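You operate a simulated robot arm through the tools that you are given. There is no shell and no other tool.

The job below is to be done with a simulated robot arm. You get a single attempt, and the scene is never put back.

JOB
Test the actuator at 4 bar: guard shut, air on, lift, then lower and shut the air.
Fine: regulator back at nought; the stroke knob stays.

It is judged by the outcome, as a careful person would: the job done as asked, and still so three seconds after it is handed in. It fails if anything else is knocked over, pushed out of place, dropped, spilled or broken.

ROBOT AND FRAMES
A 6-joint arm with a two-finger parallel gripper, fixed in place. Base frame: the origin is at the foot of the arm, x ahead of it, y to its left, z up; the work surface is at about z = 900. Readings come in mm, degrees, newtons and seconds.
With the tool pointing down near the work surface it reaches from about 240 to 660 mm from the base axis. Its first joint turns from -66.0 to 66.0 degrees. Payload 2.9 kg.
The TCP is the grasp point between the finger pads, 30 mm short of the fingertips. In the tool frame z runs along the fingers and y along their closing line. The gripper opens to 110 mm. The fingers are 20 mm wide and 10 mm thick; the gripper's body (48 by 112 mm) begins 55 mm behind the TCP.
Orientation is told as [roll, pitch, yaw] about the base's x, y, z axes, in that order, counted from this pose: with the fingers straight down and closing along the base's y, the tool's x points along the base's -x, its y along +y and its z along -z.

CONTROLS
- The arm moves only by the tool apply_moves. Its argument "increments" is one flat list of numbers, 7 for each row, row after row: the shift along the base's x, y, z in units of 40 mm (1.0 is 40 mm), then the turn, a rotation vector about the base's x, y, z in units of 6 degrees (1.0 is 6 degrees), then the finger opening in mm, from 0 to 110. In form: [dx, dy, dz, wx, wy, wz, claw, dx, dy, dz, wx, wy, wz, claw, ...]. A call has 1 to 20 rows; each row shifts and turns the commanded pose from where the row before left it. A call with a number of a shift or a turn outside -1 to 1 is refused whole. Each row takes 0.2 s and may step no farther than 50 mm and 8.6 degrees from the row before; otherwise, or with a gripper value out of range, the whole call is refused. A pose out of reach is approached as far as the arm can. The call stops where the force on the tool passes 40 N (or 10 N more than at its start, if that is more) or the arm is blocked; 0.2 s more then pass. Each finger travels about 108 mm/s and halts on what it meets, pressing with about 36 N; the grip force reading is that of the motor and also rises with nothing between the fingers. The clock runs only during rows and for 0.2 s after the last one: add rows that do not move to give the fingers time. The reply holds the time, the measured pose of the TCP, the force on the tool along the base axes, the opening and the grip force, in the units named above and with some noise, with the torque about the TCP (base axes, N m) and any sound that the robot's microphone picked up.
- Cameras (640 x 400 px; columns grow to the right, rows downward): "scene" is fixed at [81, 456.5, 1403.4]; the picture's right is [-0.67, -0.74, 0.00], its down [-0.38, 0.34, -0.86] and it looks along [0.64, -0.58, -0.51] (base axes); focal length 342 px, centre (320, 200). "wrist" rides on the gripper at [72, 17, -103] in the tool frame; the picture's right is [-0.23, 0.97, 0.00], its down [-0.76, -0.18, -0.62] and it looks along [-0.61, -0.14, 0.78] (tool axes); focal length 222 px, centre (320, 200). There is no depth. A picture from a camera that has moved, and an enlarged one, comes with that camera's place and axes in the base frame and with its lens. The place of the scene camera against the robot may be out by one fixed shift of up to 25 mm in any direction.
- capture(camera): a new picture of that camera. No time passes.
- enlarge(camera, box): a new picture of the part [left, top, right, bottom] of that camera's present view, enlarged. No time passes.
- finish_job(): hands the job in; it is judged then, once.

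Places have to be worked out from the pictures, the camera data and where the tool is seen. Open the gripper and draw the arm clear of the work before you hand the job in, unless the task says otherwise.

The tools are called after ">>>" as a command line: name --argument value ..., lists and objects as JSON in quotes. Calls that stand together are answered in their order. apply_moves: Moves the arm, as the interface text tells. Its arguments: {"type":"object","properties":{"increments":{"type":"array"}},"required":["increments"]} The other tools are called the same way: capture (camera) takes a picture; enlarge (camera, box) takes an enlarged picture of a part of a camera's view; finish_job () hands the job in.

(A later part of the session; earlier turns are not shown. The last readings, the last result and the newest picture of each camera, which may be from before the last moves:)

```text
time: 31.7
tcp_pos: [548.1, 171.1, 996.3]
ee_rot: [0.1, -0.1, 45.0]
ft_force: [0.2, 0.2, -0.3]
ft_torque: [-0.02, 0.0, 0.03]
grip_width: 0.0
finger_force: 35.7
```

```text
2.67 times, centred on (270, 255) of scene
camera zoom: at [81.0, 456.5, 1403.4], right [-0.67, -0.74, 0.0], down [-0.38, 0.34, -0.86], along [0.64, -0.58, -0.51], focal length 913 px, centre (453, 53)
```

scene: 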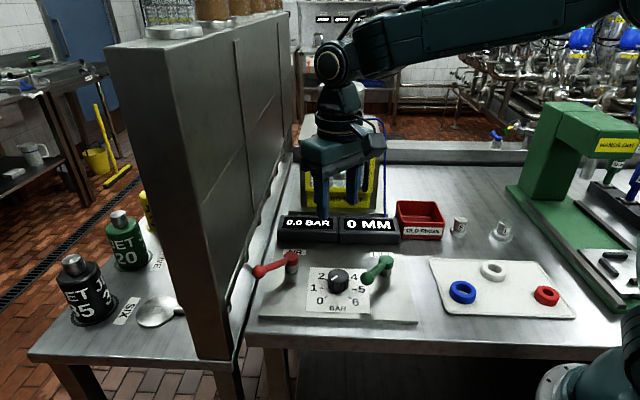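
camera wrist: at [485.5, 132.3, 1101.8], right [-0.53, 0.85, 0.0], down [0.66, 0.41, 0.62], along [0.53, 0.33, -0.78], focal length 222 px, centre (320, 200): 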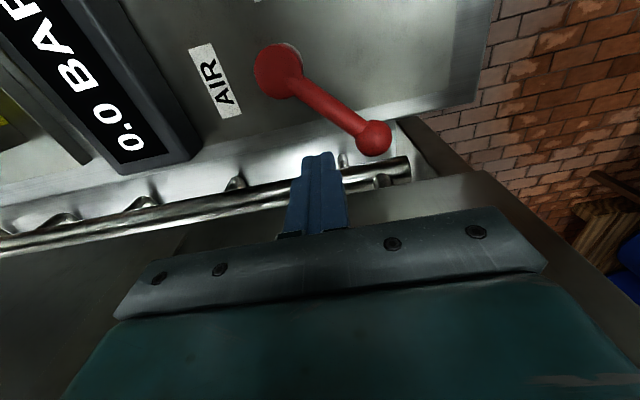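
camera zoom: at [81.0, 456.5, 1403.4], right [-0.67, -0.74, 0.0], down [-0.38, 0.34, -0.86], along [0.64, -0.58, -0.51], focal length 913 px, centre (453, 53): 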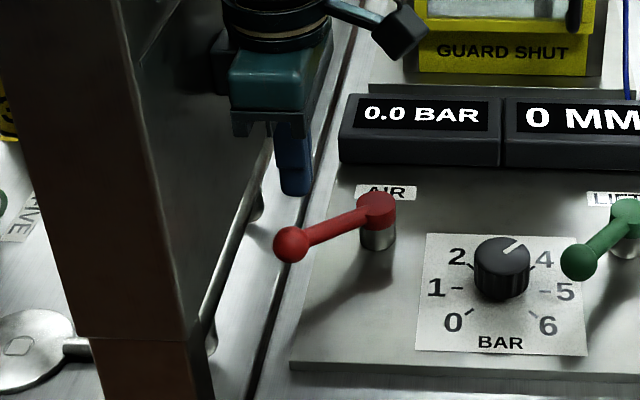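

The gripper fits beside the wall without contact, and the finger is behind the lever. I lower the last 39 mm and start pushing gently in the -x (counter-clockwise) direction.

>>> apply_moves --increments '[0, 0, -0.5, 0, 0, 0, 0, 0, 0, -0.47, 0, 0, 0, 0, -0.15, 0, 0, 0, 0, 0, 0, -0.15, 0, 0, 0, 0, 0, 0, -0.15, 0, 0, 0, 0, 0, 0]'

>>> enlarge --camera "scene" --box '[210, 180, 330, 330]'

>>> capture --camera "wrist"

```text
time: 32.9
tcp_pos: [530.6, 171.6, 959.1]
ee_rot: [0.2, -0.2, 45.0]
ft_force: [1.1, 0.5, -0.7]
ft_torque: [0.0, -0.01, 0.01]
grip_width: 0.0
finger_force: 36.2
```

```text
2.67 times, centred on (270, 255) of scene
camera zoom: at [81.0, 456.5, 1403.4], right [-0.67, -0.74, 0.0], down [-0.38, 0.34, -0.86], along [0.64, -0.58, -0.51], focal length 913 px, centre (453, 53)
```

zoom: 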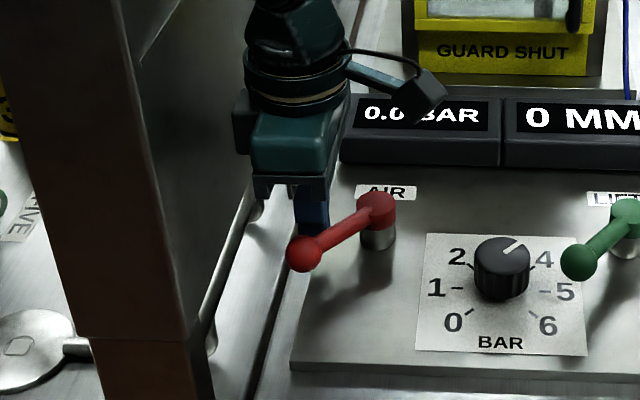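

```text
taken
camera wrist: at [468.0, 132.5, 1062.5], right [-0.53, 0.85, 0.0], down [0.66, 0.41, 0.63], along [0.53, 0.33, -0.78], focal length 222 px, centre (320, 200)
```

wrist: 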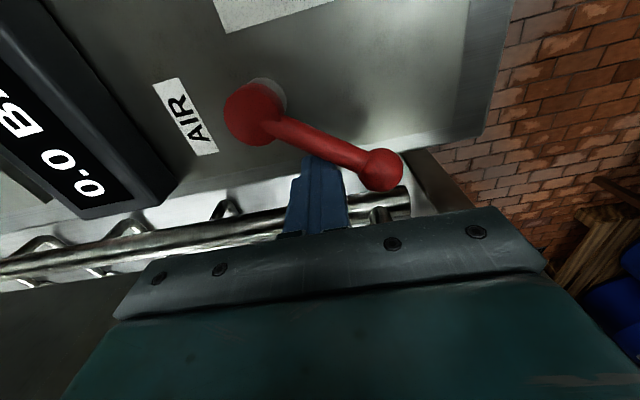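

The lever swings freely counter-clockwise with only ~1 N. I continue following its arc in small steps and watch the display.

>>> apply_moves --increments '[-0.2, 0.05, 0, 0, 0, 0, 0, -0.2, 0.04, 0, 0, 0, 0, 0, -0.22, -0.01, 0, 0, 0, 0, 0, -0.22, -0.04, 0, 0, 0, 0, 0, -0.2, -0.08, 0, 0, 0, 0, 0, -0.2, -0.11, 0, 0, 0, 0, 0]'

>>> enlarge --camera "scene" --box '[230, 190, 430, 330]'

>>> capture --camera "wrist"

```text
time: 34.3
tcp_pos: [478.9, 165.5, 956.5]
ee_rot: [0.1, -0.1, 45.0]
ft_force: [0.4, 0.0, -0.4]
ft_torque: [-0.01, 0.01, 0.0]
grip_width: 0.0
finger_force: 35.8
```

```text
2.86 times, centred on (330, 260) of scene
camera zoom: at [81.0, 456.5, 1403.4], right [-0.67, -0.74, 0.0], down [-0.38, 0.34, -0.86], along [0.64, -0.58, -0.51], focal length 978 px, centre (291, 29)
```

zoom: 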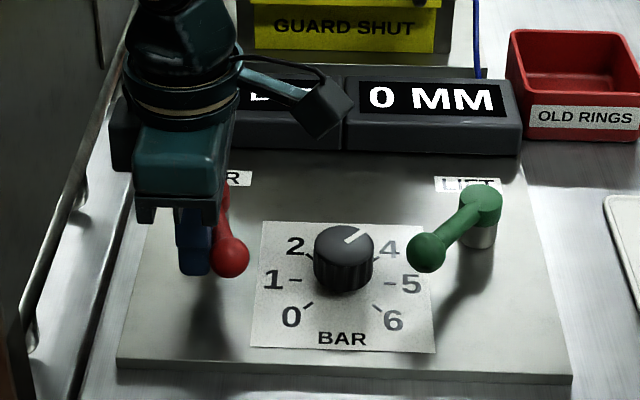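

```text
taken
camera wrist: at [417.1, 126.2, 1061.9], right [-0.53, 0.85, 0.0], down [0.66, 0.41, 0.62], along [0.53, 0.33, -0.78], focal length 222 px, centre (320, 200)
```

wrist: 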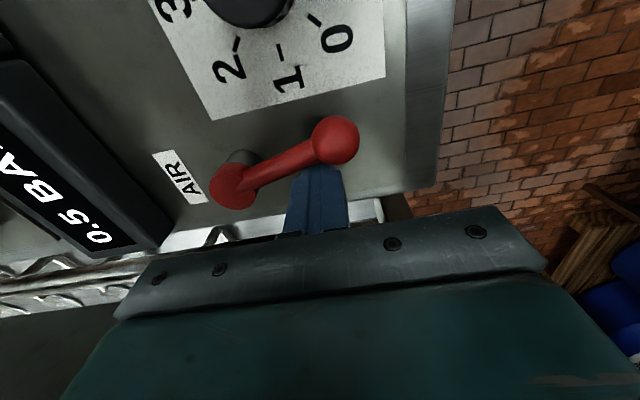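

The display now shows 0.5 BAR and rising, so counter-clockwise is ON. I keep following the arc toward the end stop.

>>> apply_moves --increments '[-0.12, -0.11, 0, 0, 0, 0, 0, -0.1, -0.12, 0, 0, 0, 0, 0, -0.08, -0.12, 0, 0, 0, 0, 0, 0, 0, 0, 0, 0, 0, 0]'

>>> enlarge --camera "scene" --box '[230, 190, 430, 330]'

>>> capture --camera "wrist"

```text
time: 35.3
tcp_pos: [468.4, 152.7, 958.0]
ee_rot: [0.1, -0.2, 45.1]
ft_force: [3.2, 5.9, -2.3]
ft_torque: [0.09, -0.02, 0.03]
grip_width: 0.0
finger_force: 35.9
```

```text
2.86 times, centred on (330, 260) of scene
camera zoom: at [81.1, 456.6, 1403.3], right [-0.67, -0.74, 0.0], down [-0.38, 0.34, -0.86], along [0.64, -0.58, -0.51], focal length 978 px, centre (291, 29)
```

zoom: 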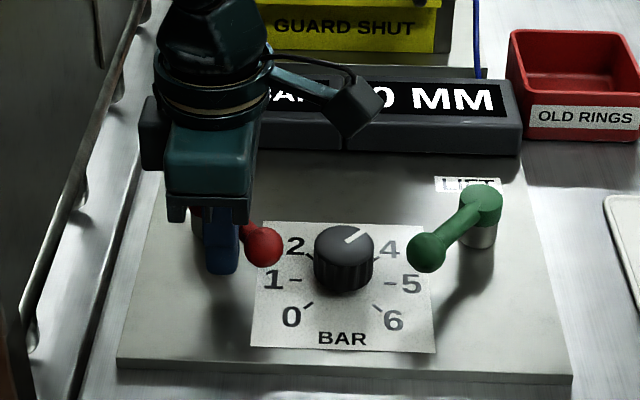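

```text
taken
camera wrist: at [406.1, 112.8, 1061.9], right [-0.53, 0.85, 0.0], down [0.66, 0.41, 0.63], along [0.53, 0.33, -0.78], focal length 222 px, centre (320, 200)
```

wrist: 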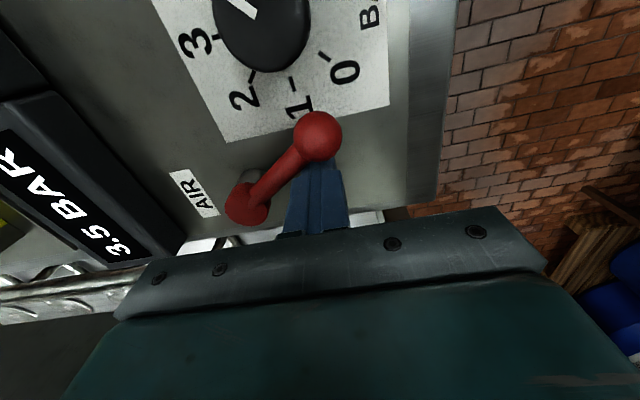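

The display reads 3.5 BAR and climbing, with about 7 N at the finger, so the lever may be at its stop. I nudge 3 mm more to confirm, then wait.

>>> apply_moves --increments '[-0.04, -0.06, 0, 0, 0, 0, 0, 0, 0, 0, 0, 0, 0, 0, 0, 0, 0, 0, 0, 0, 0]'

>>> capture --camera "wrist"

```text
time: 36.1
tcp_pos: [466.9, 150.9, 956.8]
ee_rot: [-0.1, -0.5, 45.2]
ft_force: [14.0, 25.6, -3.4]
ft_torque: [0.32, -0.17, 0.17]
grip_width: 0.0
finger_force: 36.3
```

```text
taken
camera wrist: at [404.7, 111.6, 1062.0], right [-0.53, 0.85, 0.0], down [0.66, 0.41, 0.63], along [0.53, 0.34, -0.78], focal length 222 px, centre (320, 200)
```

wrist: 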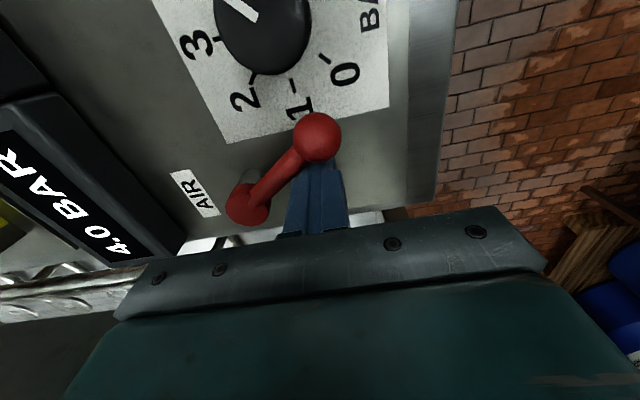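

The pressure is steady at 4.0 BAR and the AIR lever is on its stop. I back off in +y, rise, and move over to the +x side of the green LIFT lever.

>>> apply_moves --increments '[0.05, 0.4, 0, 0, 0, 0, 0, 0, 0.1, 0.7, 0, 0, 0, 0, 0, 0, 0.9, 0, 0, 0, 0, 0, 0, 0.6, 0, 0, 0, 0, -0.3, -0.7, 0, 0, 0, 0, 0, -0.3, -0.7, 0, 0, 0, 0, 0, -0.4, -0.8, 0, 0, 0, 0, 0, -0.4, -0.8, 0, 0, 0, 0, 0, 0, 0, 0, 0, 0, 0, 0]'

>>> capture --camera "wrist"

>>> capture --camera "scene"

```text
time: 38.1
tcp_pos: [413.4, 49.7, 1045.4]
ee_rot: [0.1, -0.1, 45.0]
ft_force: [-0.6, 0.2, -0.4]
ft_torque: [0.01, 0.04, 0.0]
grip_width: 0.4
finger_force: 36.1
```

```text
taken
camera wrist: at [351.2, 8.3, 1150.5], right [-0.53, 0.85, 0.0], down [0.66, 0.41, 0.62], along [0.53, 0.33, -0.78], focal length 222 px, centre (320, 200)
```

wrist: 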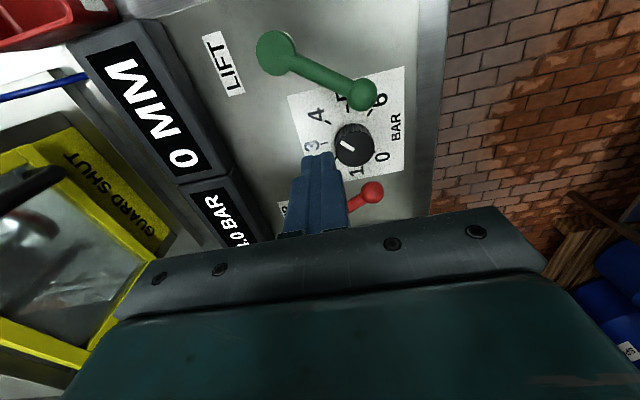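

```text
taken
```

scene: 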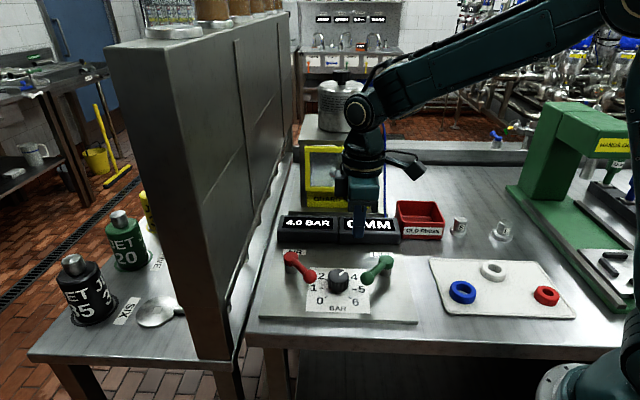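

4.0 BAR is steady, guard still shut. The LIFT lever pivot is at about [383, -9.5] with its ball at [372, 63]. I descend at [405, 43] between lever and knob.

>>> apply_moves --increments '[-0.2, -0.18, 0, 0, 0, 0, 0, 0, 0, -0.8, 0, 0, 0, 0, 0, 0, -0.8, 0, 0, 0, 0, 0, 0, -0.4, 0, 0, 0, 0, 0, 0, -0.2, 0, 0, 0, 0, 0, 0, 0, 0, 0, 0, 0]'

>>> capture --camera "wrist"

>>> enlarge --camera "scene" --box '[230, 190, 430, 330]'

```text
time: 39.5
tcp_pos: [403.4, 41.9, 956.8]
ee_rot: [0.0, -0.1, 44.9]
ft_force: [-0.2, 0.3, -0.4]
ft_torque: [-0.01, 0.04, -0.01]
grip_width: 0.1
finger_force: 35.9
```

```text
taken
camera wrist: at [341.5, 2.5, 1062.1], right [-0.53, 0.85, 0.0], down [0.66, 0.41, 0.62], along [0.53, 0.33, -0.78], focal length 222 px, centre (320, 200)
```

wrist: 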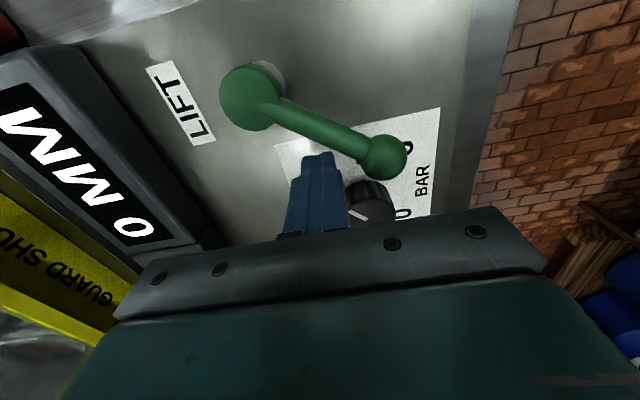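

```text
2.86 times, centred on (330, 260) of scene
camera zoom: at [81.0, 456.5, 1403.4], right [-0.67, -0.74, 0.0], down [-0.38, 0.34, -0.86], along [0.64, -0.58, -0.51], focal length 978 px, centre (291, 29)
```

zoom: 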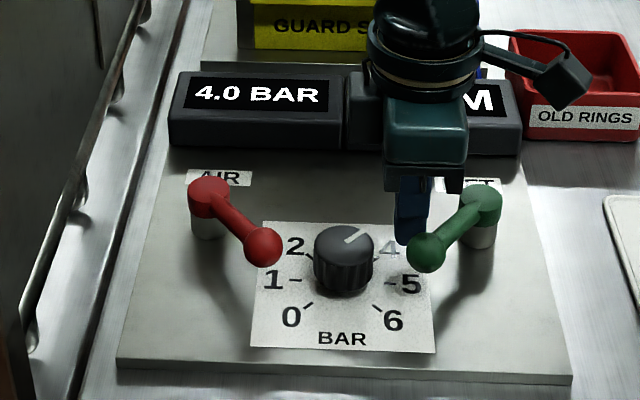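

The finger is in position behind the green lever, at 4.0 BAR with the guard shut. I push the lever counter-clockwise along its arc, stopping midway to read the MM display.

>>> apply_moves --increments '[-0.17, -0.03, 0, 0, 0, 0, 0, -0.19, 0.01, 0, 0, 0, 0, 0, -0.18, 0.02, 0, 0, 0, 0, 0, -0.17, -0.02, 0, 0, 0, 0, 0, -0.17, -0.04, 0, 0, 0, 0, 0, -0.16, -0.06, 0, 0, 0, 0, 0, -0.15, -0.08, 0, 0, 0, 0, 0]'

>>> capture --camera "wrist"

>>> capture --camera "scene"

```text
time: 41.1
tcp_pos: [358.1, 34.8, 958.1]
ee_rot: [0.1, -0.1, 45.0]
ft_force: [0.8, -0.1, 0.3]
ft_torque: [0.02, -0.02, 0.03]
grip_width: 0.1
finger_force: 36.3
```

```text
taken
camera wrist: at [294.8, -5.0, 1062.7], right [-0.53, 0.85, 0.0], down [0.66, 0.41, 0.62], along [0.53, 0.33, -0.78], focal length 222 px, centre (320, 200)
```

wrist: 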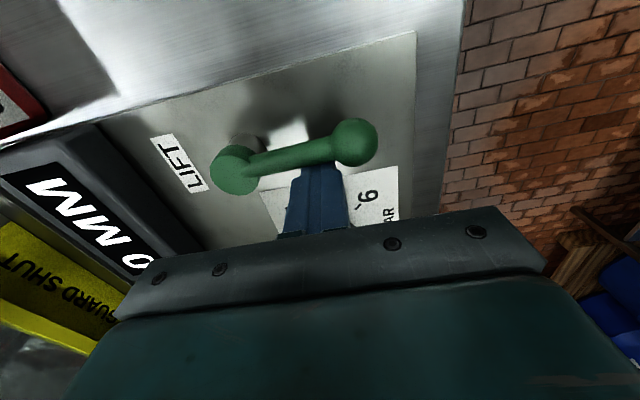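

```text
taken
```

scene: 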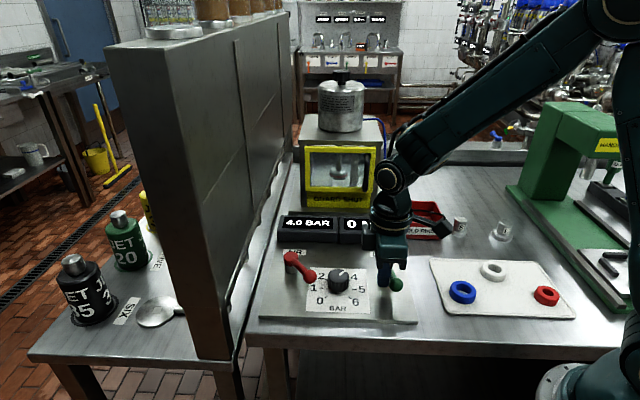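

The lever is at about 143°, still 0 MM, moving freely. I continue the arc toward its end.

>>> apply_moves --increments '[-0.14, -0.1, 0, 0, 0, 0, 0, -0.12, -0.11, 0, 0, 0, 0, 0, -0.1, -0.13, 0, 0, 0, 0, 0, -0.1, -0.14, 0, 0, 0, 0, 0, 0, 0, 0, 0, 0, 0, 0]'

>>> capture --camera "wrist"

>>> capture --camera "scene"

```text
time: 42.3
tcp_pos: [338.5, 13.6, 957.9]
ee_rot: [0.1, -0.1, 45.0]
ft_force: [0.4, 0.9, 0.1]
ft_torque: [0.02, 0.03, 0.01]
grip_width: 0.3
finger_force: 35.9
```

```text
taken
camera wrist: at [276.2, -25.4, 1062.8], right [-0.53, 0.85, 0.0], down [0.66, 0.41, 0.62], along [0.53, 0.33, -0.78], focal length 222 px, centre (320, 200)
```

wrist: 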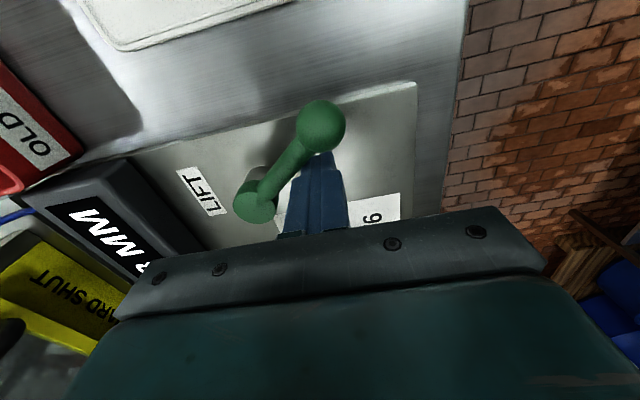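

```text
taken
```

scene: 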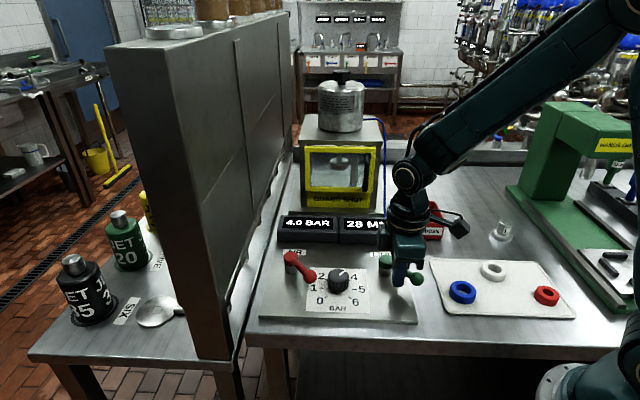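

The actuator is lifting (28 MM at 4.0 BAR). I push on to the lever's end stop and wait for the stroke to settle.

>>> apply_moves --increments '[-0.06, -0.13, 0, 0, 0, 0, 0, -0.04, -0.12, 0, 0, 0, 0, 0, 0, 0, 0, 0, 0, 0, 0, 0, 0, 0, 0, 0, 0, 0]'

>>> enlarge --camera "scene" --box '[260, 60, 460, 320]'

>>> capture --camera "wrist"

```text
time: 43.3
tcp_pos: [333.9, 8.3, 958.3]
ee_rot: [0.3, -0.5, 45.4]
ft_force: [6.8, 31.1, 2.1]
ft_torque: [0.34, -0.11, 0.14]
grip_width: 0.2
finger_force: 36.1
```

```text
1.54 times, centred on (360, 190) of scene
camera zoom: at [81.2, 457.3, 1403.1], right [-0.67, -0.74, 0.0], down [-0.38, 0.34, -0.86], along [0.64, -0.58, -0.51], focal length 527 px, centre (258, 215)
```

zoom: 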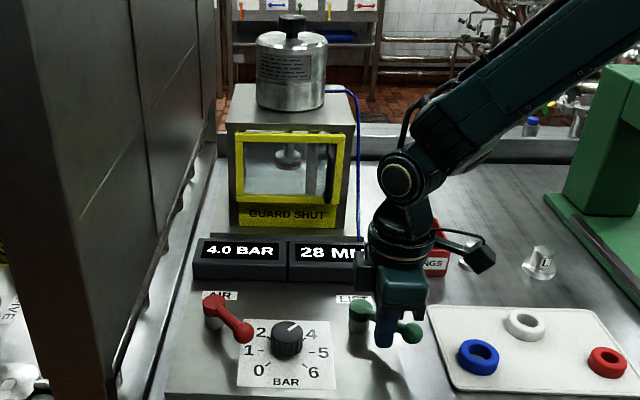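

```text
taken
camera wrist: at [273.2, -32.6, 1062.5], right [-0.53, 0.85, 0.01], down [0.66, 0.41, 0.63], along [0.53, 0.34, -0.78], focal length 222 px, centre (320, 200)
```

wrist: 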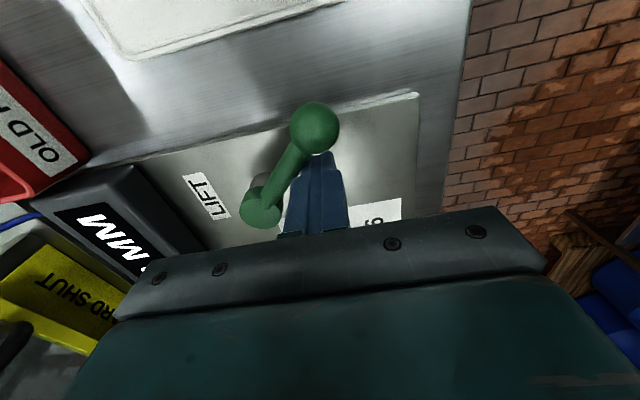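

Lift is complete: 28 MM steady at 4.0 BAR, with the lever on its stop. I back off, rise over the lever, and go to its other (-y) side to lower it again.

>>> apply_moves --increments '[0, 0.5, 0, 0, 0, 0, 0, 0, 0, 0.8, 0, 0, 0, 0, 0, 0, 0.8, 0, 0, 0, 0, 0.04, -0.9, 0, 0, 0, 0, 0, 0.04, -0.8, 0, 0, 0, 0, 0, 0, 0, 0, 0, 0, 0, 0]'

>>> capture --camera "wrist"

>>> enlarge --camera "scene" --box '[260, 60, 460, 320]'

```text
time: 44.7
tcp_pos: [337.8, -42.2, 1020.9]
ee_rot: [0.1, -0.1, 45.0]
ft_force: [1.0, 0.5, -0.6]
ft_torque: [-0.01, 0.0, -0.01]
grip_width: 0.0
finger_force: 36.3
```

```text
taken
camera wrist: at [274.7, -82.5, 1125.4], right [-0.53, 0.85, 0.0], down [0.66, 0.41, 0.62], along [0.53, 0.33, -0.78], focal length 222 px, centre (320, 200)
```

wrist: 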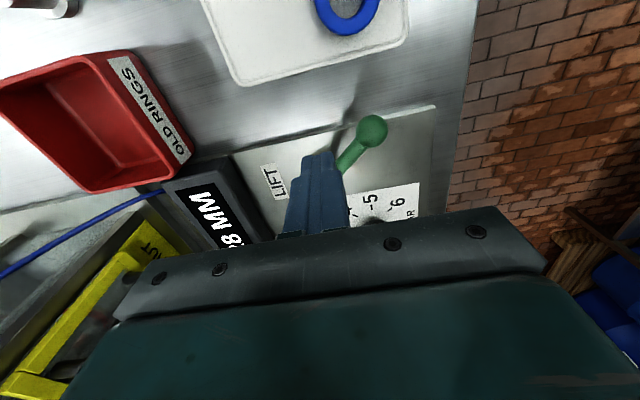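

```text
1.54 times, centred on (360, 190) of scene
camera zoom: at [81.0, 456.5, 1403.4], right [-0.67, -0.74, 0.0], down [-0.38, 0.34, -0.86], along [0.64, -0.58, -0.51], focal length 527 px, centre (258, 215)
```

zoom: 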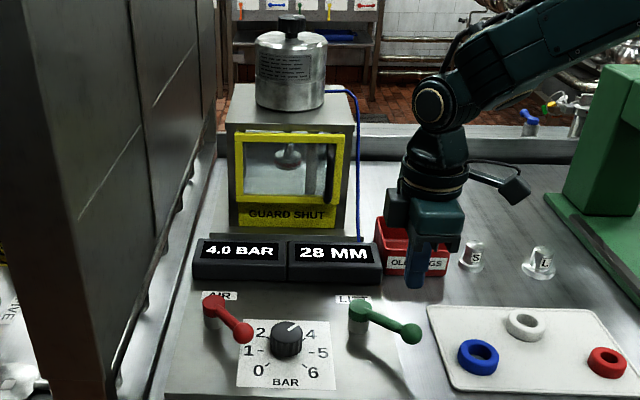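

The lever holds, 28 MM / 4.0 BAR clearly displayed, guard shut. I descend on the -y side and push the lever back clockwise in small steps.

>>> apply_moves --increments '[0, 0, -0.8, 0, 0, 0, 0, 0, 0, -0.8, 0, 0, 0, 0, 0, 0, 0, 0, 0, 0, 0, -0.03, 0.2, 0, 0, 0, 0, 0, -0.05, 0.2, 0, 0, 0, 0, 0, -0.05, 0.2, 0, 0, 0, 0, 0, -0.02, 0.2, 0, 0, 0, 0, 0]'

>>> capture --camera "wrist"

>>> enlarge --camera "scene" --box '[260, 60, 460, 320]'

```text
time: 46.3
tcp_pos: [331.9, -11.4, 959.2]
ee_rot: [0.1, -0.1, 45.0]
ft_force: [0.7, -1.1, -0.5]
ft_torque: [-0.02, 0.04, -0.04]
grip_width: 0.0
finger_force: 35.9
```

```text
taken
camera wrist: at [269.7, -50.4, 1062.8], right [-0.53, 0.85, 0.0], down [0.66, 0.41, 0.62], along [0.53, 0.33, -0.78], focal length 222 px, centre (320, 200)
```

wrist: 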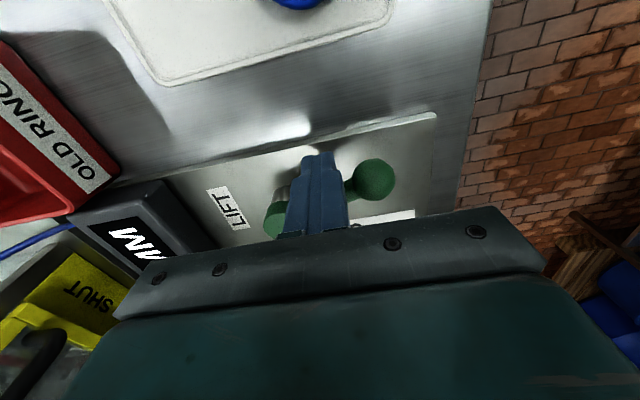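

```text
1.54 times, centred on (360, 190) of scene
camera zoom: at [81.0, 456.4, 1403.4], right [-0.67, -0.74, 0.0], down [-0.38, 0.34, -0.86], along [0.64, -0.58, -0.51], focal length 527 px, centre (258, 215)
```

zoom: 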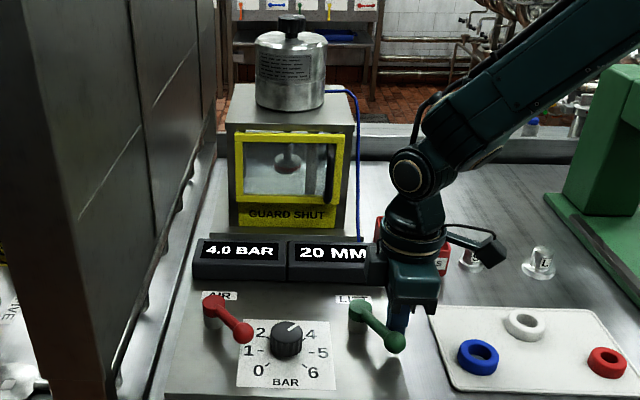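

The actuator is lowering (20 MM). I continue the arc clockwise toward the lever's original position.

>>> apply_moves --increments '[0.02, 0.2, 0, 0, 0, 0, 0, 0.03, 0.2, 0, 0, 0, 0, 0, 0.06, 0.16, 0, 0, 0, 0, 0, 0.07, 0.15, 0, 0, 0, 0, 0, 0.1, 0.14, 0, 0, 0, 0, 0, 0.11, 0.12, 0, 0, 0, 0, 0, 0, 0, 0, 0, 0, 0, 0]'

>>> capture --camera "wrist"

>>> enlarge --camera "scene" --box '[260, 60, 460, 320]'

```text
time: 47.9
tcp_pos: [347.2, 29.2, 957.6]
ee_rot: [0.0, -0.1, 45.0]
ft_force: [0.4, 0.1, 0.6]
ft_torque: [0.02, 0.0, 0.01]
grip_width: 0.2
finger_force: 36.0
```

```text
taken
camera wrist: at [285.3, -11.3, 1062.4], right [-0.53, 0.85, 0.0], down [0.66, 0.41, 0.62], along [0.53, 0.33, -0.78], focal length 222 px, centre (320, 200)
```

wrist: 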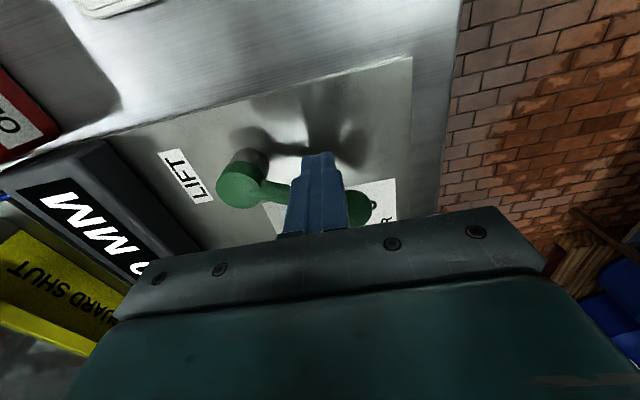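

```text
1.54 times, centred on (360, 190) of scene
camera zoom: at [81.0, 456.5, 1403.4], right [-0.67, -0.74, 0.0], down [-0.38, 0.34, -0.86], along [0.64, -0.58, -0.51], focal length 527 px, centre (258, 215)
```

zoom: 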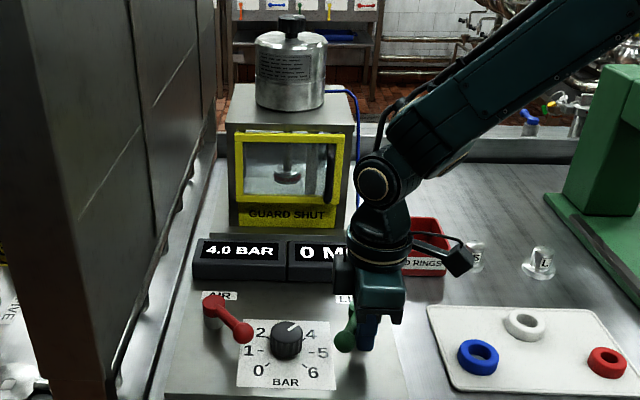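

The display is back to 0 MM. I push the last few degrees to the lever's original stop, watching the force.

>>> apply_moves --increments '[0.12, 0.1, 0, 0, 0, 0, 0, 0.1, 0.06, 0, 0, 0, 0, 0, 0, 0, 0, 0, 0, 0, 0]'

>>> capture --camera "wrist"

```text
time: 48.7
tcp_pos: [356.0, 35.2, 957.6]
ee_rot: [0.2, -0.1, 45.0]
ft_force: [-0.1, 0.7, -0.9]
ft_torque: [-0.03, 0.02, 0.0]
grip_width: 0.1
finger_force: 36.3
```

```text
taken
camera wrist: at [294.0, -5.1, 1061.6], right [-0.53, 0.85, 0.0], down [0.66, 0.41, 0.62], along [0.53, 0.33, -0.78], focal length 222 px, centre (320, 200)
```

wrist: 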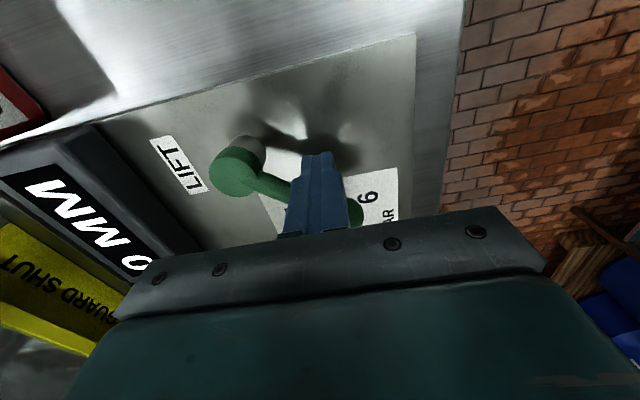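

No stop felt yet; I nudge on a few mm in small steps.

>>> apply_moves --increments '[0.08, 0.03, 0, 0, 0, 0, 0, 0.06, 0.02, 0, 0, 0, 0, 0, 0, 0, 0, 0, 0, 0, 0]'

>>> enlarge --camera "scene" --box '[230, 190, 430, 330]'

```text
time: 49.5
tcp_pos: [357.3, 35.5, 958.4]
ee_rot: [0.6, 0.4, 44.9]
ft_force: [-26.5, -11.9, 3.7]
ft_torque: [-0.16, 0.28, -0.14]
grip_width: 0.1
finger_force: 36.5
```

```text
2.86 times, centred on (330, 260) of scene
camera zoom: at [80.3, 456.1, 1403.6], right [-0.67, -0.74, 0.0], down [-0.38, 0.34, -0.86], along [0.64, -0.58, -0.51], focal length 978 px, centre (291, 29)
```

zoom: 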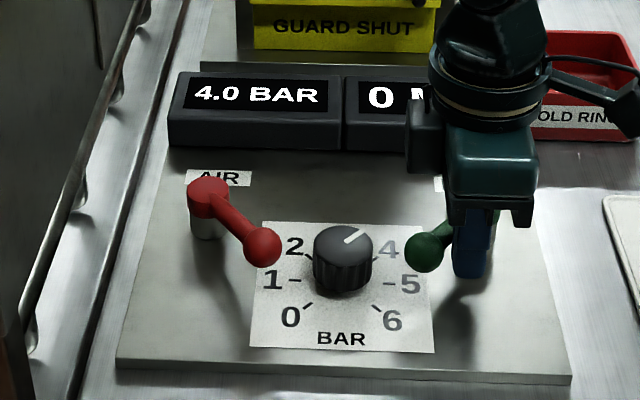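

The LIFT lever is firmly at its original stop (0 MM). I back off, rise, and move over to the knob-side (-y) of the AIR lever to shut the air.

>>> apply_moves --increments '[-0.5, -0.1, 0, 0, 0, 0, 0, -0.2, 0, 0.6, 0, 0, 0, 0, 0, 0, 0.9, 0, 0, 0, 0, 0, 0, 0.7, 0, 0, 0, 0, 0.8, 0.42, 0, 0, 0, 0, 0, 0.8, 0.42, 0, 0, 0, 0, 0, 0.8, 0.42, 0, 0, 0, 0, 0, 0.8, 0.42, 0, 0, 0, 0, 0, 0, 0, 0, 0, 0, 0, 0]'

>>> capture --camera "wrist"

>>> capture --camera "scene"

```text
time: 51.5
tcp_pos: [461.2, 98.0, 1046.1]
ee_rot: [0.1, -0.2, 45.0]
ft_force: [-0.5, -0.1, -0.2]
ft_torque: [0.0, 0.0, -0.01]
grip_width: 0.0
finger_force: 35.5
```

```text
taken
camera wrist: at [399.0, 58.6, 1149.9], right [-0.53, 0.85, 0.0], down [0.66, 0.41, 0.62], along [0.53, 0.33, -0.78], focal length 222 px, centre (320, 200)
```

wrist: 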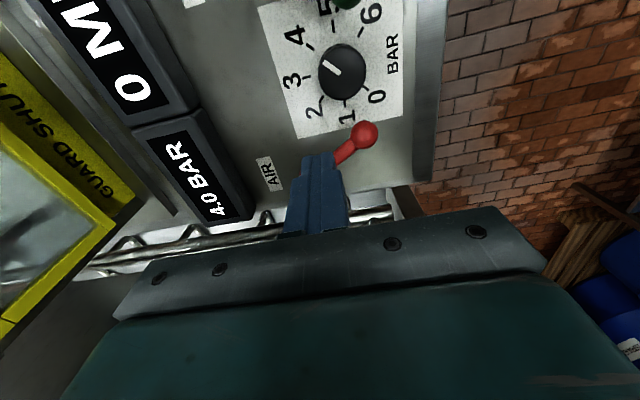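

```text
taken
```

scene: 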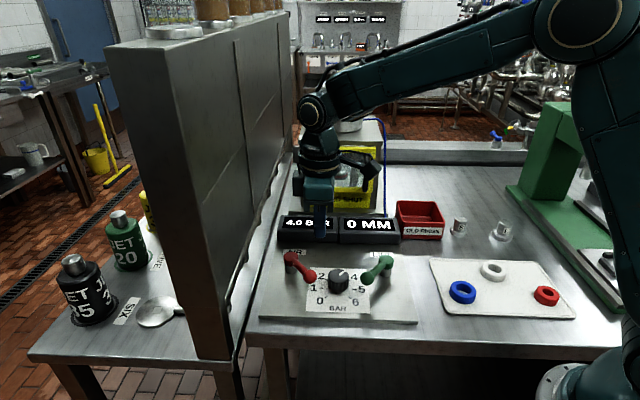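

Positions look right: finger over [461, 98], lever line at y ≈ 131, knob edge at x ≈ 437. I descend to z ≈ 957 and push the AIR lever clockwise.

>>> apply_moves --increments '[0.08, 0, -0.8, 0, 0, 0, 0, 0, 0, -0.8, 0, 0, 0, 0, 0, 0, -0.6, 0, 0, 0, 0, 0, 0, 0, 0, 0, 0, 0, -0.01, 0.2, 0, 0, 0, 0, 0, -0.02, 0.2, 0, 0, 0, 0, 0, -0.02, 0.2, 0, 0, 0, 0, 0]'

>>> capture --camera "wrist"

>>> enlarge --camera "scene" --box '[230, 190, 430, 330]'

```text
time: 53.1
tcp_pos: [461.6, 123.3, 957.4]
ee_rot: [0.1, 0.0, 45.0]
ft_force: [0.7, -1.1, -0.2]
ft_torque: [-0.04, -0.02, 0.03]
grip_width: 0.3
finger_force: 36.4
```

```text
taken
camera wrist: at [400.0, 84.0, 1062.1], right [-0.53, 0.85, 0.0], down [0.66, 0.41, 0.62], along [0.53, 0.33, -0.78], focal length 222 px, centre (320, 200)
```

wrist: 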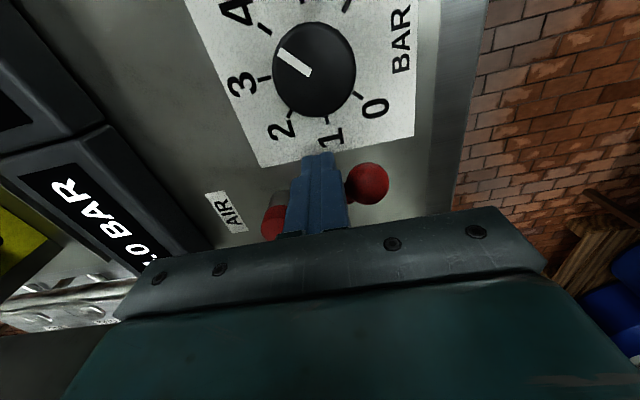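

```text
2.86 times, centred on (330, 260) of scene
camera zoom: at [81.0, 456.5, 1403.4], right [-0.67, -0.74, 0.0], down [-0.38, 0.34, -0.86], along [0.64, -0.58, -0.51], focal length 978 px, centre (291, 29)
```

zoom: 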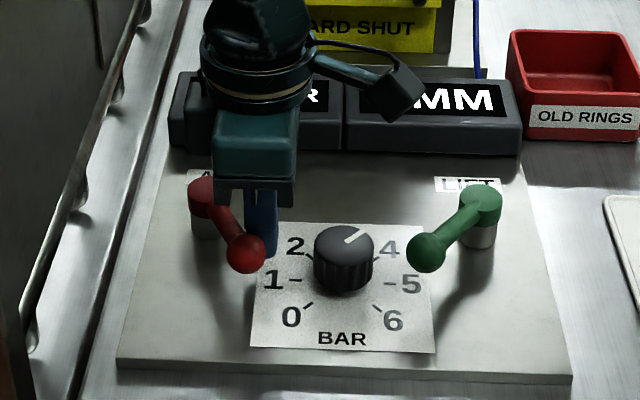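

The lever follows at about 1 N. I continue the clockwise arc back toward its original off position.

>>> apply_moves --increments '[0.02, 0.2, 0, 0, 0, 0, 0, 0.05, 0.18, 0, 0, 0, 0, 0, 0.06, 0.17, 0, 0, 0, 0, 0, 0.09, 0.14, 0, 0, 0, 0, 0, 0.1, 0.12, 0, 0, 0, 0, 0, 0.12, 0.11, 0, 0, 0, 0, 0, 0.13, 0.1, 0, 0, 0, 0, 0, 0.14, 0.08, 0, 0, 0, 0, 0]'

>>> capture --camera "wrist"

>>> enlarge --camera "scene" --box '[230, 190, 430, 330]'

```text
time: 54.9
tcp_pos: [492.7, 167.5, 956.8]
ee_rot: [0.1, -0.1, 45.0]
ft_force: [-0.9, -1.2, -1.0]
ft_torque: [0.01, 0.04, 0.0]
grip_width: 0.2
finger_force: 35.4
```

```text
taken
camera wrist: at [428.9, 127.6, 1062.6], right [-0.53, 0.85, 0.0], down [0.66, 0.41, 0.62], along [0.53, 0.33, -0.78], focal length 222 px, centre (320, 200)
```

wrist: 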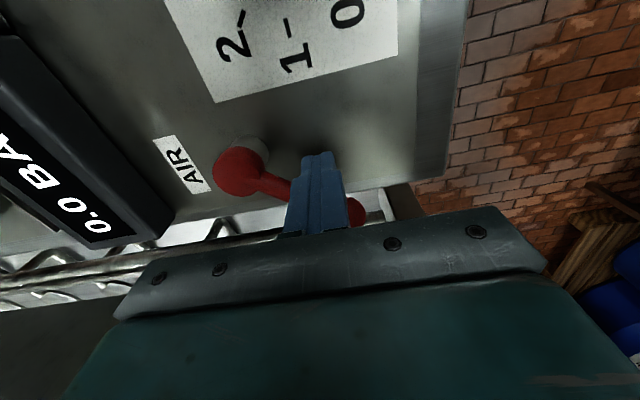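

```text
2.86 times, centred on (330, 260) of scene
camera zoom: at [81.0, 456.5, 1403.4], right [-0.67, -0.74, 0.0], down [-0.38, 0.34, -0.86], along [0.64, -0.58, -0.51], focal length 978 px, centre (291, 29)
```

zoom: 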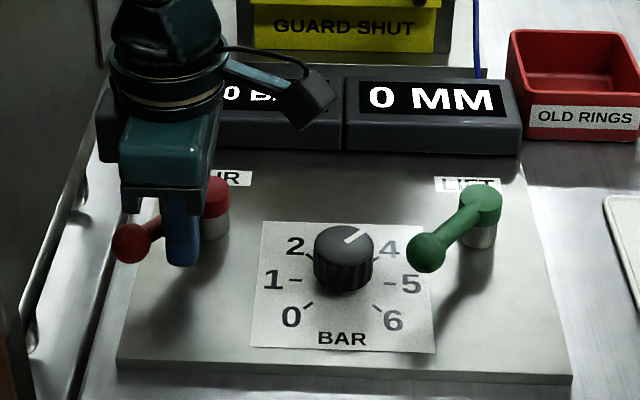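

The display already reads 0.0 BAR, so the air is off. I nudge a little further to bring the lever to its original stop.

>>> apply_moves --increments '[0.1, 0.03, 0, 0, 0, 0, 0, 0.07, 0.01, 0, 0, 0, 0, 0, 0, 0, 0, 0, 0, 0, 0]'

>>> enlarge --camera "scene" --box '[230, 190, 430, 330]'

```text
time: 55.7
tcp_pos: [499.0, 168.4, 957.9]
ee_rot: [0.1, 0.0, 45.0]
ft_force: [-0.1, 0.1, 0.7]
ft_torque: [-0.02, 0.0, -0.03]
grip_width: 0.0
finger_force: 36.3
```

```text
2.86 times, centred on (330, 260) of scene
camera zoom: at [81.0, 456.5, 1403.4], right [-0.67, -0.74, 0.0], down [-0.38, 0.34, -0.86], along [0.64, -0.58, -0.51], focal length 978 px, centre (291, 29)
```

zoom: 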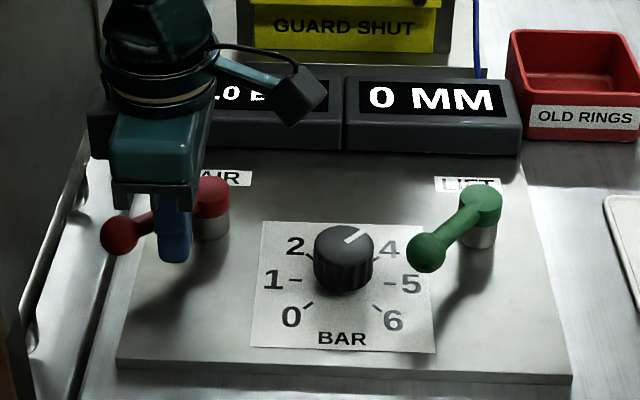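

The lever is within a few degrees of its original angle; I nudge 4 mm more to find the stop.

>>> apply_moves --increments '[0.06, 0, 0, 0, 0, 0, 0, 0.05, 0, 0, 0, 0, 0, 0, 0, 0, 0, 0, 0, 0, 0]'

>>> capture --camera "wrist"

```text
time: 56.5
tcp_pos: [501.3, 167.5, 957.8]
ee_rot: [0.3, 0.1, 45.1]
ft_force: [-22.9, -0.5, 6.6]
ft_torque: [0.03, 0.2, 0.01]
grip_width: 0.2
finger_force: 36.2
```

```text
taken
camera wrist: at [438.6, 129.4, 1062.0], right [-0.53, 0.85, 0.0], down [0.67, 0.41, 0.62], along [0.52, 0.33, -0.78], focal length 222 px, centre (320, 200)
```

wrist: 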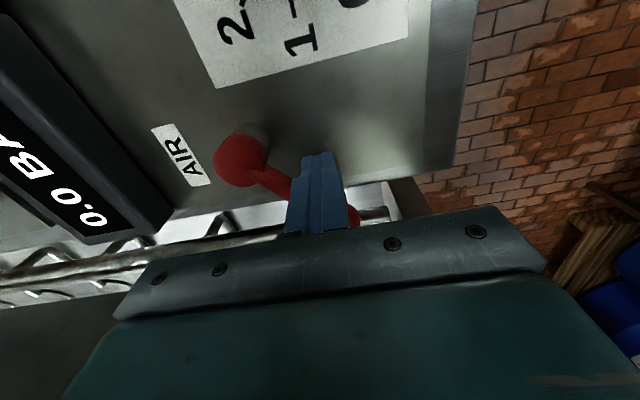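

The AIR lever is on its off stop, 0.0 BAR. Now the regulator must go back to nought: I retreat, rise, and head back over the knob, turning toward yaw -90°.

>>> apply_moves --increments '[-0.5, -0.05, 0, 0, 0, 0, 0, 0, 0, 0.9, 0, 0, 0, 0, 0, 0, 0.9, 0, 0, 0, 0, 0, 0, 0.9, 0, 0, 0, 0, -0.15, -0.18, 0, 0, 0, -1, 52, -0.15, -0.18, 0, 0, 0, -1, 52, -0.15, -0.18, 0, 0, 0, -1, 52, -0.15, -0.18, 0, 0, 0, -1, 52, -0.15, -0.18, 0, 0, 0, -1, 52, -0.15, -0.18, 0, 0, 0, -1, 52, -0.15, -0.18, 0, 0, 0, -1, 52, -0.15, -0.18, 0, 0, 0, -1, 52, -0.15, -0.18, 0, 0, 0, -1, 52, -0.15, -0.18, 0, 0, 0, -1, 52, 0, 0, 0, 0, 0, -1, 52, 0, 0, 0, 0, 0, -1, 52, 0, 0, 0, 0, 0, -1, 52, 0, 0, 0, 0, 0, -1, 52, 0, 0, 0, 0, 0, -1, 52, 0, 0, 0, 0, 0, -1, 52]'

>>> capture --camera "scene"

```text
time: 60.7
tcp_pos: [422.2, 94.9, 1065.0]
ee_rot: [0.0, -0.1, -51.1]
ft_force: [0.2, -0.2, 0.8]
ft_torque: [0.0, 0.02, 0.0]
grip_width: 52.1
finger_force: 0.1
```

```text
taken
```

scene: 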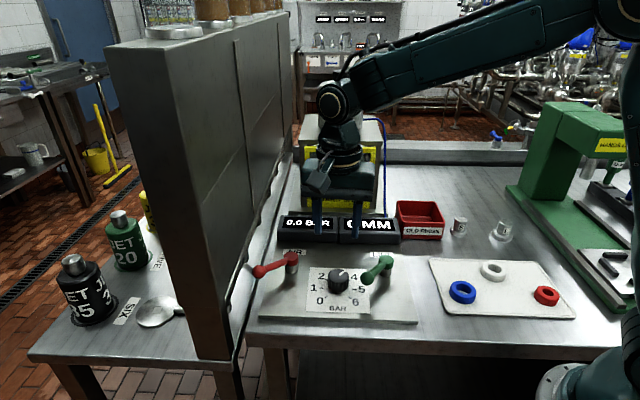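

Both levers are back at their original positions; display 0.0 BAR, 0 MM. I finish the turn to yaw -90° and centre over the knob.

>>> apply_moves --increments '[-0.13, -0.09, 0, 0, 0, -1, 52, 0, 0, 0, 0, 0, -1, 52, 0, 0, 0, 0, 0, -1, 52, 0, 0, 0, 0, 0, -1, 52, 0, 0, 0, 0, 0, -1, 52, 0, 0, 0, 0, 0, -1, 52, 0, 0, 0, 0, 0, -0.48, 52, 0, 0, -0.8, 0, 0, 0, 52, 0, 0, -0.8, 0, 0, 0, 52, 0, 0, -0.3, 0, 0, 0, 52, 0, 0, 0, 0, 0, 0, 52]'

>>> capture --camera "wrist"

>>> enlarge --camera "scene" --box '[230, 190, 430, 330]'

```text
time: 63.1
tcp_pos: [417.4, 90.8, 990.0]
ee_rot: [0.1, -0.1, -89.8]
ft_force: [-1.0, -0.4, -0.1]
ft_torque: [0.01, 0.02, -0.02]
grip_width: 52.0
finger_force: 0.1
```

```text
taken
camera wrist: at [434.2, 164.3, 1094.9], right [0.97, -0.23, 0.0], down [-0.18, -0.76, 0.62], along [-0.14, -0.61, -0.78], focal length 222 px, centre (320, 200)
```

wrist: 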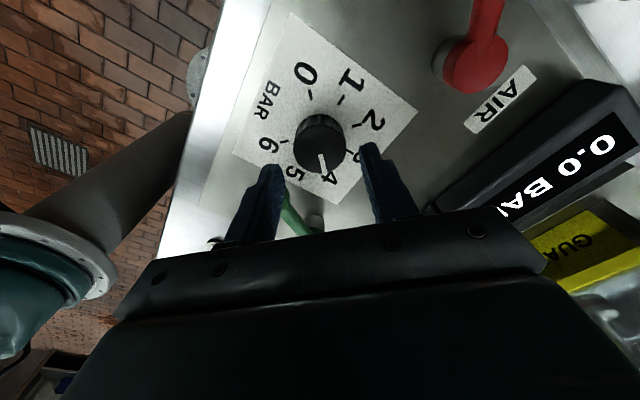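

```text
2.86 times, centred on (330, 260) of scene
camera zoom: at [81.0, 456.5, 1403.4], right [-0.67, -0.74, 0.0], down [-0.38, 0.34, -0.86], along [0.64, -0.58, -0.51], focal length 978 px, centre (291, 29)
```

zoom: 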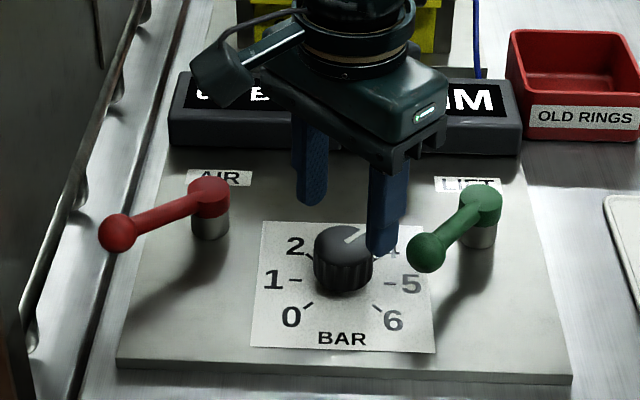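

Aligned over the knob with clearance to the green ball (≈8 mm, same as before). I descend, grip, and turn counter-clockwise by 90° first.

>>> apply_moves --increments '[0, 0, -0.5, 0, 0, 0, 52, 0, 0, -0.53, 0, 0, 0, 52, 0, 0, 0, 0, 0, 0, 52, 0, 0, 0, 0, 0, 0, 30, 0, 0, 0, 0, 0, 0, 30]'

>>> capture --camera "wrist"

```text
time: 64.3
tcp_pos: [417.4, 91.2, 948.5]
ee_rot: [0.1, -0.2, -89.9]
ft_force: [1.9, 0.2, -4.5]
ft_torque: [0.13, 0.06, 0.0]
grip_width: 40.0
finger_force: 44.8
```

```text
taken
camera wrist: at [434.4, 164.5, 1052.3], right [0.97, -0.23, 0.0], down [-0.18, -0.76, 0.62], along [-0.14, -0.61, -0.78], focal length 222 px, centre (320, 200)
```

wrist: 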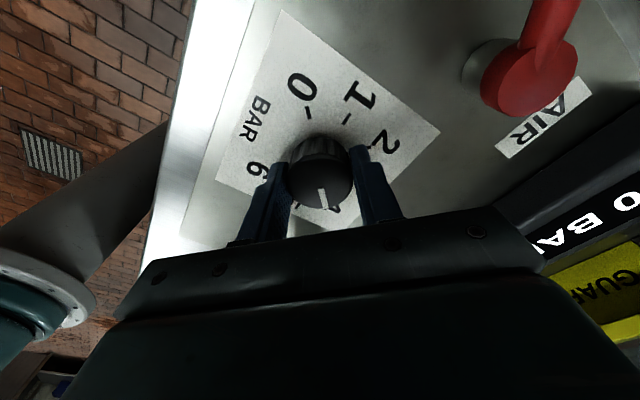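

The knob is gripped with only a small residual load. I turn it counter-clockwise by 120°.

>>> apply_moves --increments '[0, 0, 0, 0, 0, 1, 30, 0, 0, 0, 0, 0, 1, 30, 0, 0, 0, 0, 0, 1, 30, 0, 0, 0, 0, 0, 1, 30, 0, 0, 0, 0, 0, 1, 30, 0, 0, 0, 0, 0, 1, 30, 0, 0, 0, 0, 0, 1, 30, 0, 0, 0, 0, 0, 1, 30, 0, 0, 0, 0, 0, 1, 30, 0, 0, 0, 0, 0, 1, 30, 0, 0, 0, 0, 0, 1, 30, 0, 0, 0, 0, 0, 1, 30, 0, 0, 0, 0, 0, 1, 30, 0, 0, 0, 0, 0, 1, 30, 0, 0, 0, 0, 0, 1, 30, 0, 0, 0, 0, 0, 1, 30, 0, 0, 0, 0, 0, 1, 30, 0, 0, 0, 0, 0, 1, 30, 0, 0, 0, 0, 0, 1, 30, 0, 0, 0, 0, 0, 1, 30]'

>>> capture --camera "wrist"

```text
time: 68.5
tcp_pos: [416.6, 93.3, 947.8]
ee_rot: [0.2, -0.1, 30.2]
ft_force: [-2.2, 18.1, -19.9]
ft_torque: [-0.83, 0.58, -0.03]
grip_width: 39.8
finger_force: 45.2
```

```text
taken
camera wrist: at [346.9, 70.0, 1052.7], right [-0.29, 0.96, 0.0], down [0.75, 0.23, 0.62], along [0.6, 0.19, -0.78], focal length 222 px, centre (320, 200)
```

wrist: 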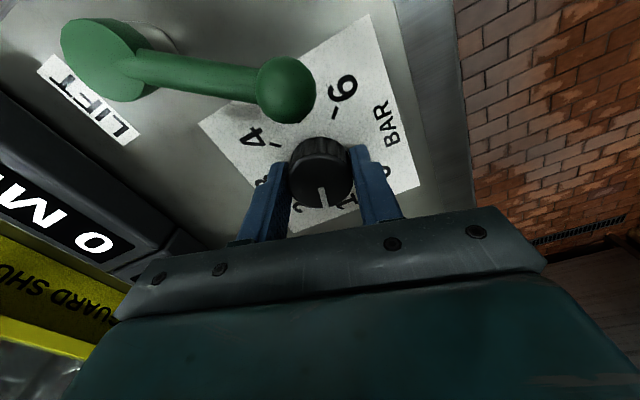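

The knob has followed for 120°. I shift ~1 mm to relieve the load and turn the final 60° to nought.

>>> apply_moves --increments '[0, 0.02, -0.02, 0, 0, 1, 30, 0, 0.01, 0, 0, 0, 1, 30, 0, 0, 0, 0, 0, 1, 30, 0, 0, 0, 0, 0, 1, 30, 0, 0, 0, 0, 0, 1, 30, 0, 0, 0, 0, 0, 1, 30, 0, 0, 0, 0, 0, 1, 30, 0, 0, 0, 0, 0, 1, 30, 0, 0, 0, 0, 0, 1, 30, 0, 0, 0, 0, 0, 1, 30, 0, 0, 0, 0, 0, 0, 30]'

>>> enlarge --camera "wrist" --box '[240, 80, 400, 230]'

>>> enlarge --camera "scene" --box '[290, 250, 390, 325]'

```text
time: 70.9
tcp_pos: [416.9, 92.9, 949.4]
ee_rot: [0.1, -0.1, 90.2]
ft_force: [-15.8, 6.1, 8.0]
ft_torque: [-0.31, -0.54, -0.01]
grip_width: 39.6
finger_force: 45.4
```

```text
2.67 times, centred on (320, 155) of wrist
camera zoom: at [401.3, 19.7, 1052.7], right [-0.97, 0.22, 0.0], down [0.18, 0.76, 0.62], along [0.14, 0.61, -0.78], focal length 592 px, centre (320, 320)
```

zoom: 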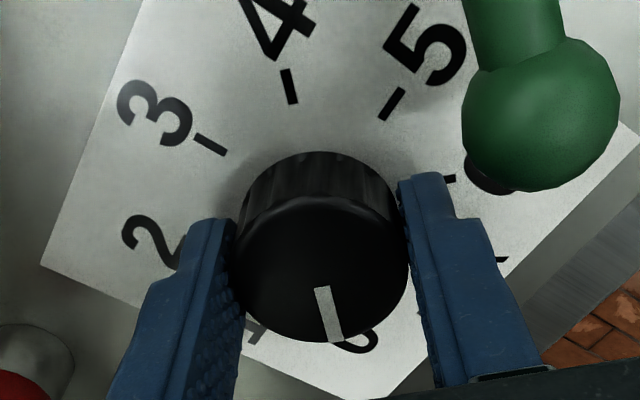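

```text
5.33 times, centred on (340, 288) of scene
camera zoom: at [80.5, 456.6, 1403.4], right [-0.67, -0.74, 0.0], down [-0.38, 0.34, -0.86], along [0.64, -0.58, -0.51], focal length 1826 px, centre (213, -267)
```

zoom: 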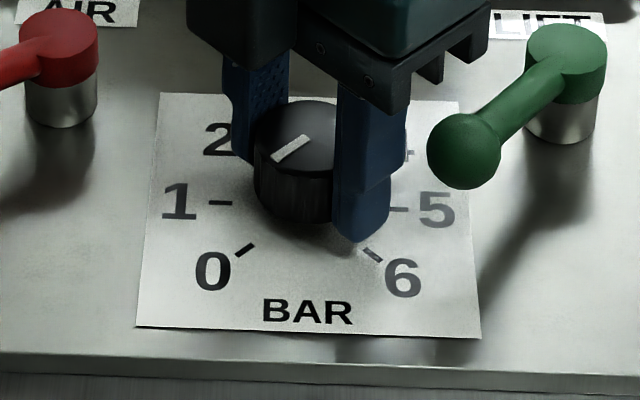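

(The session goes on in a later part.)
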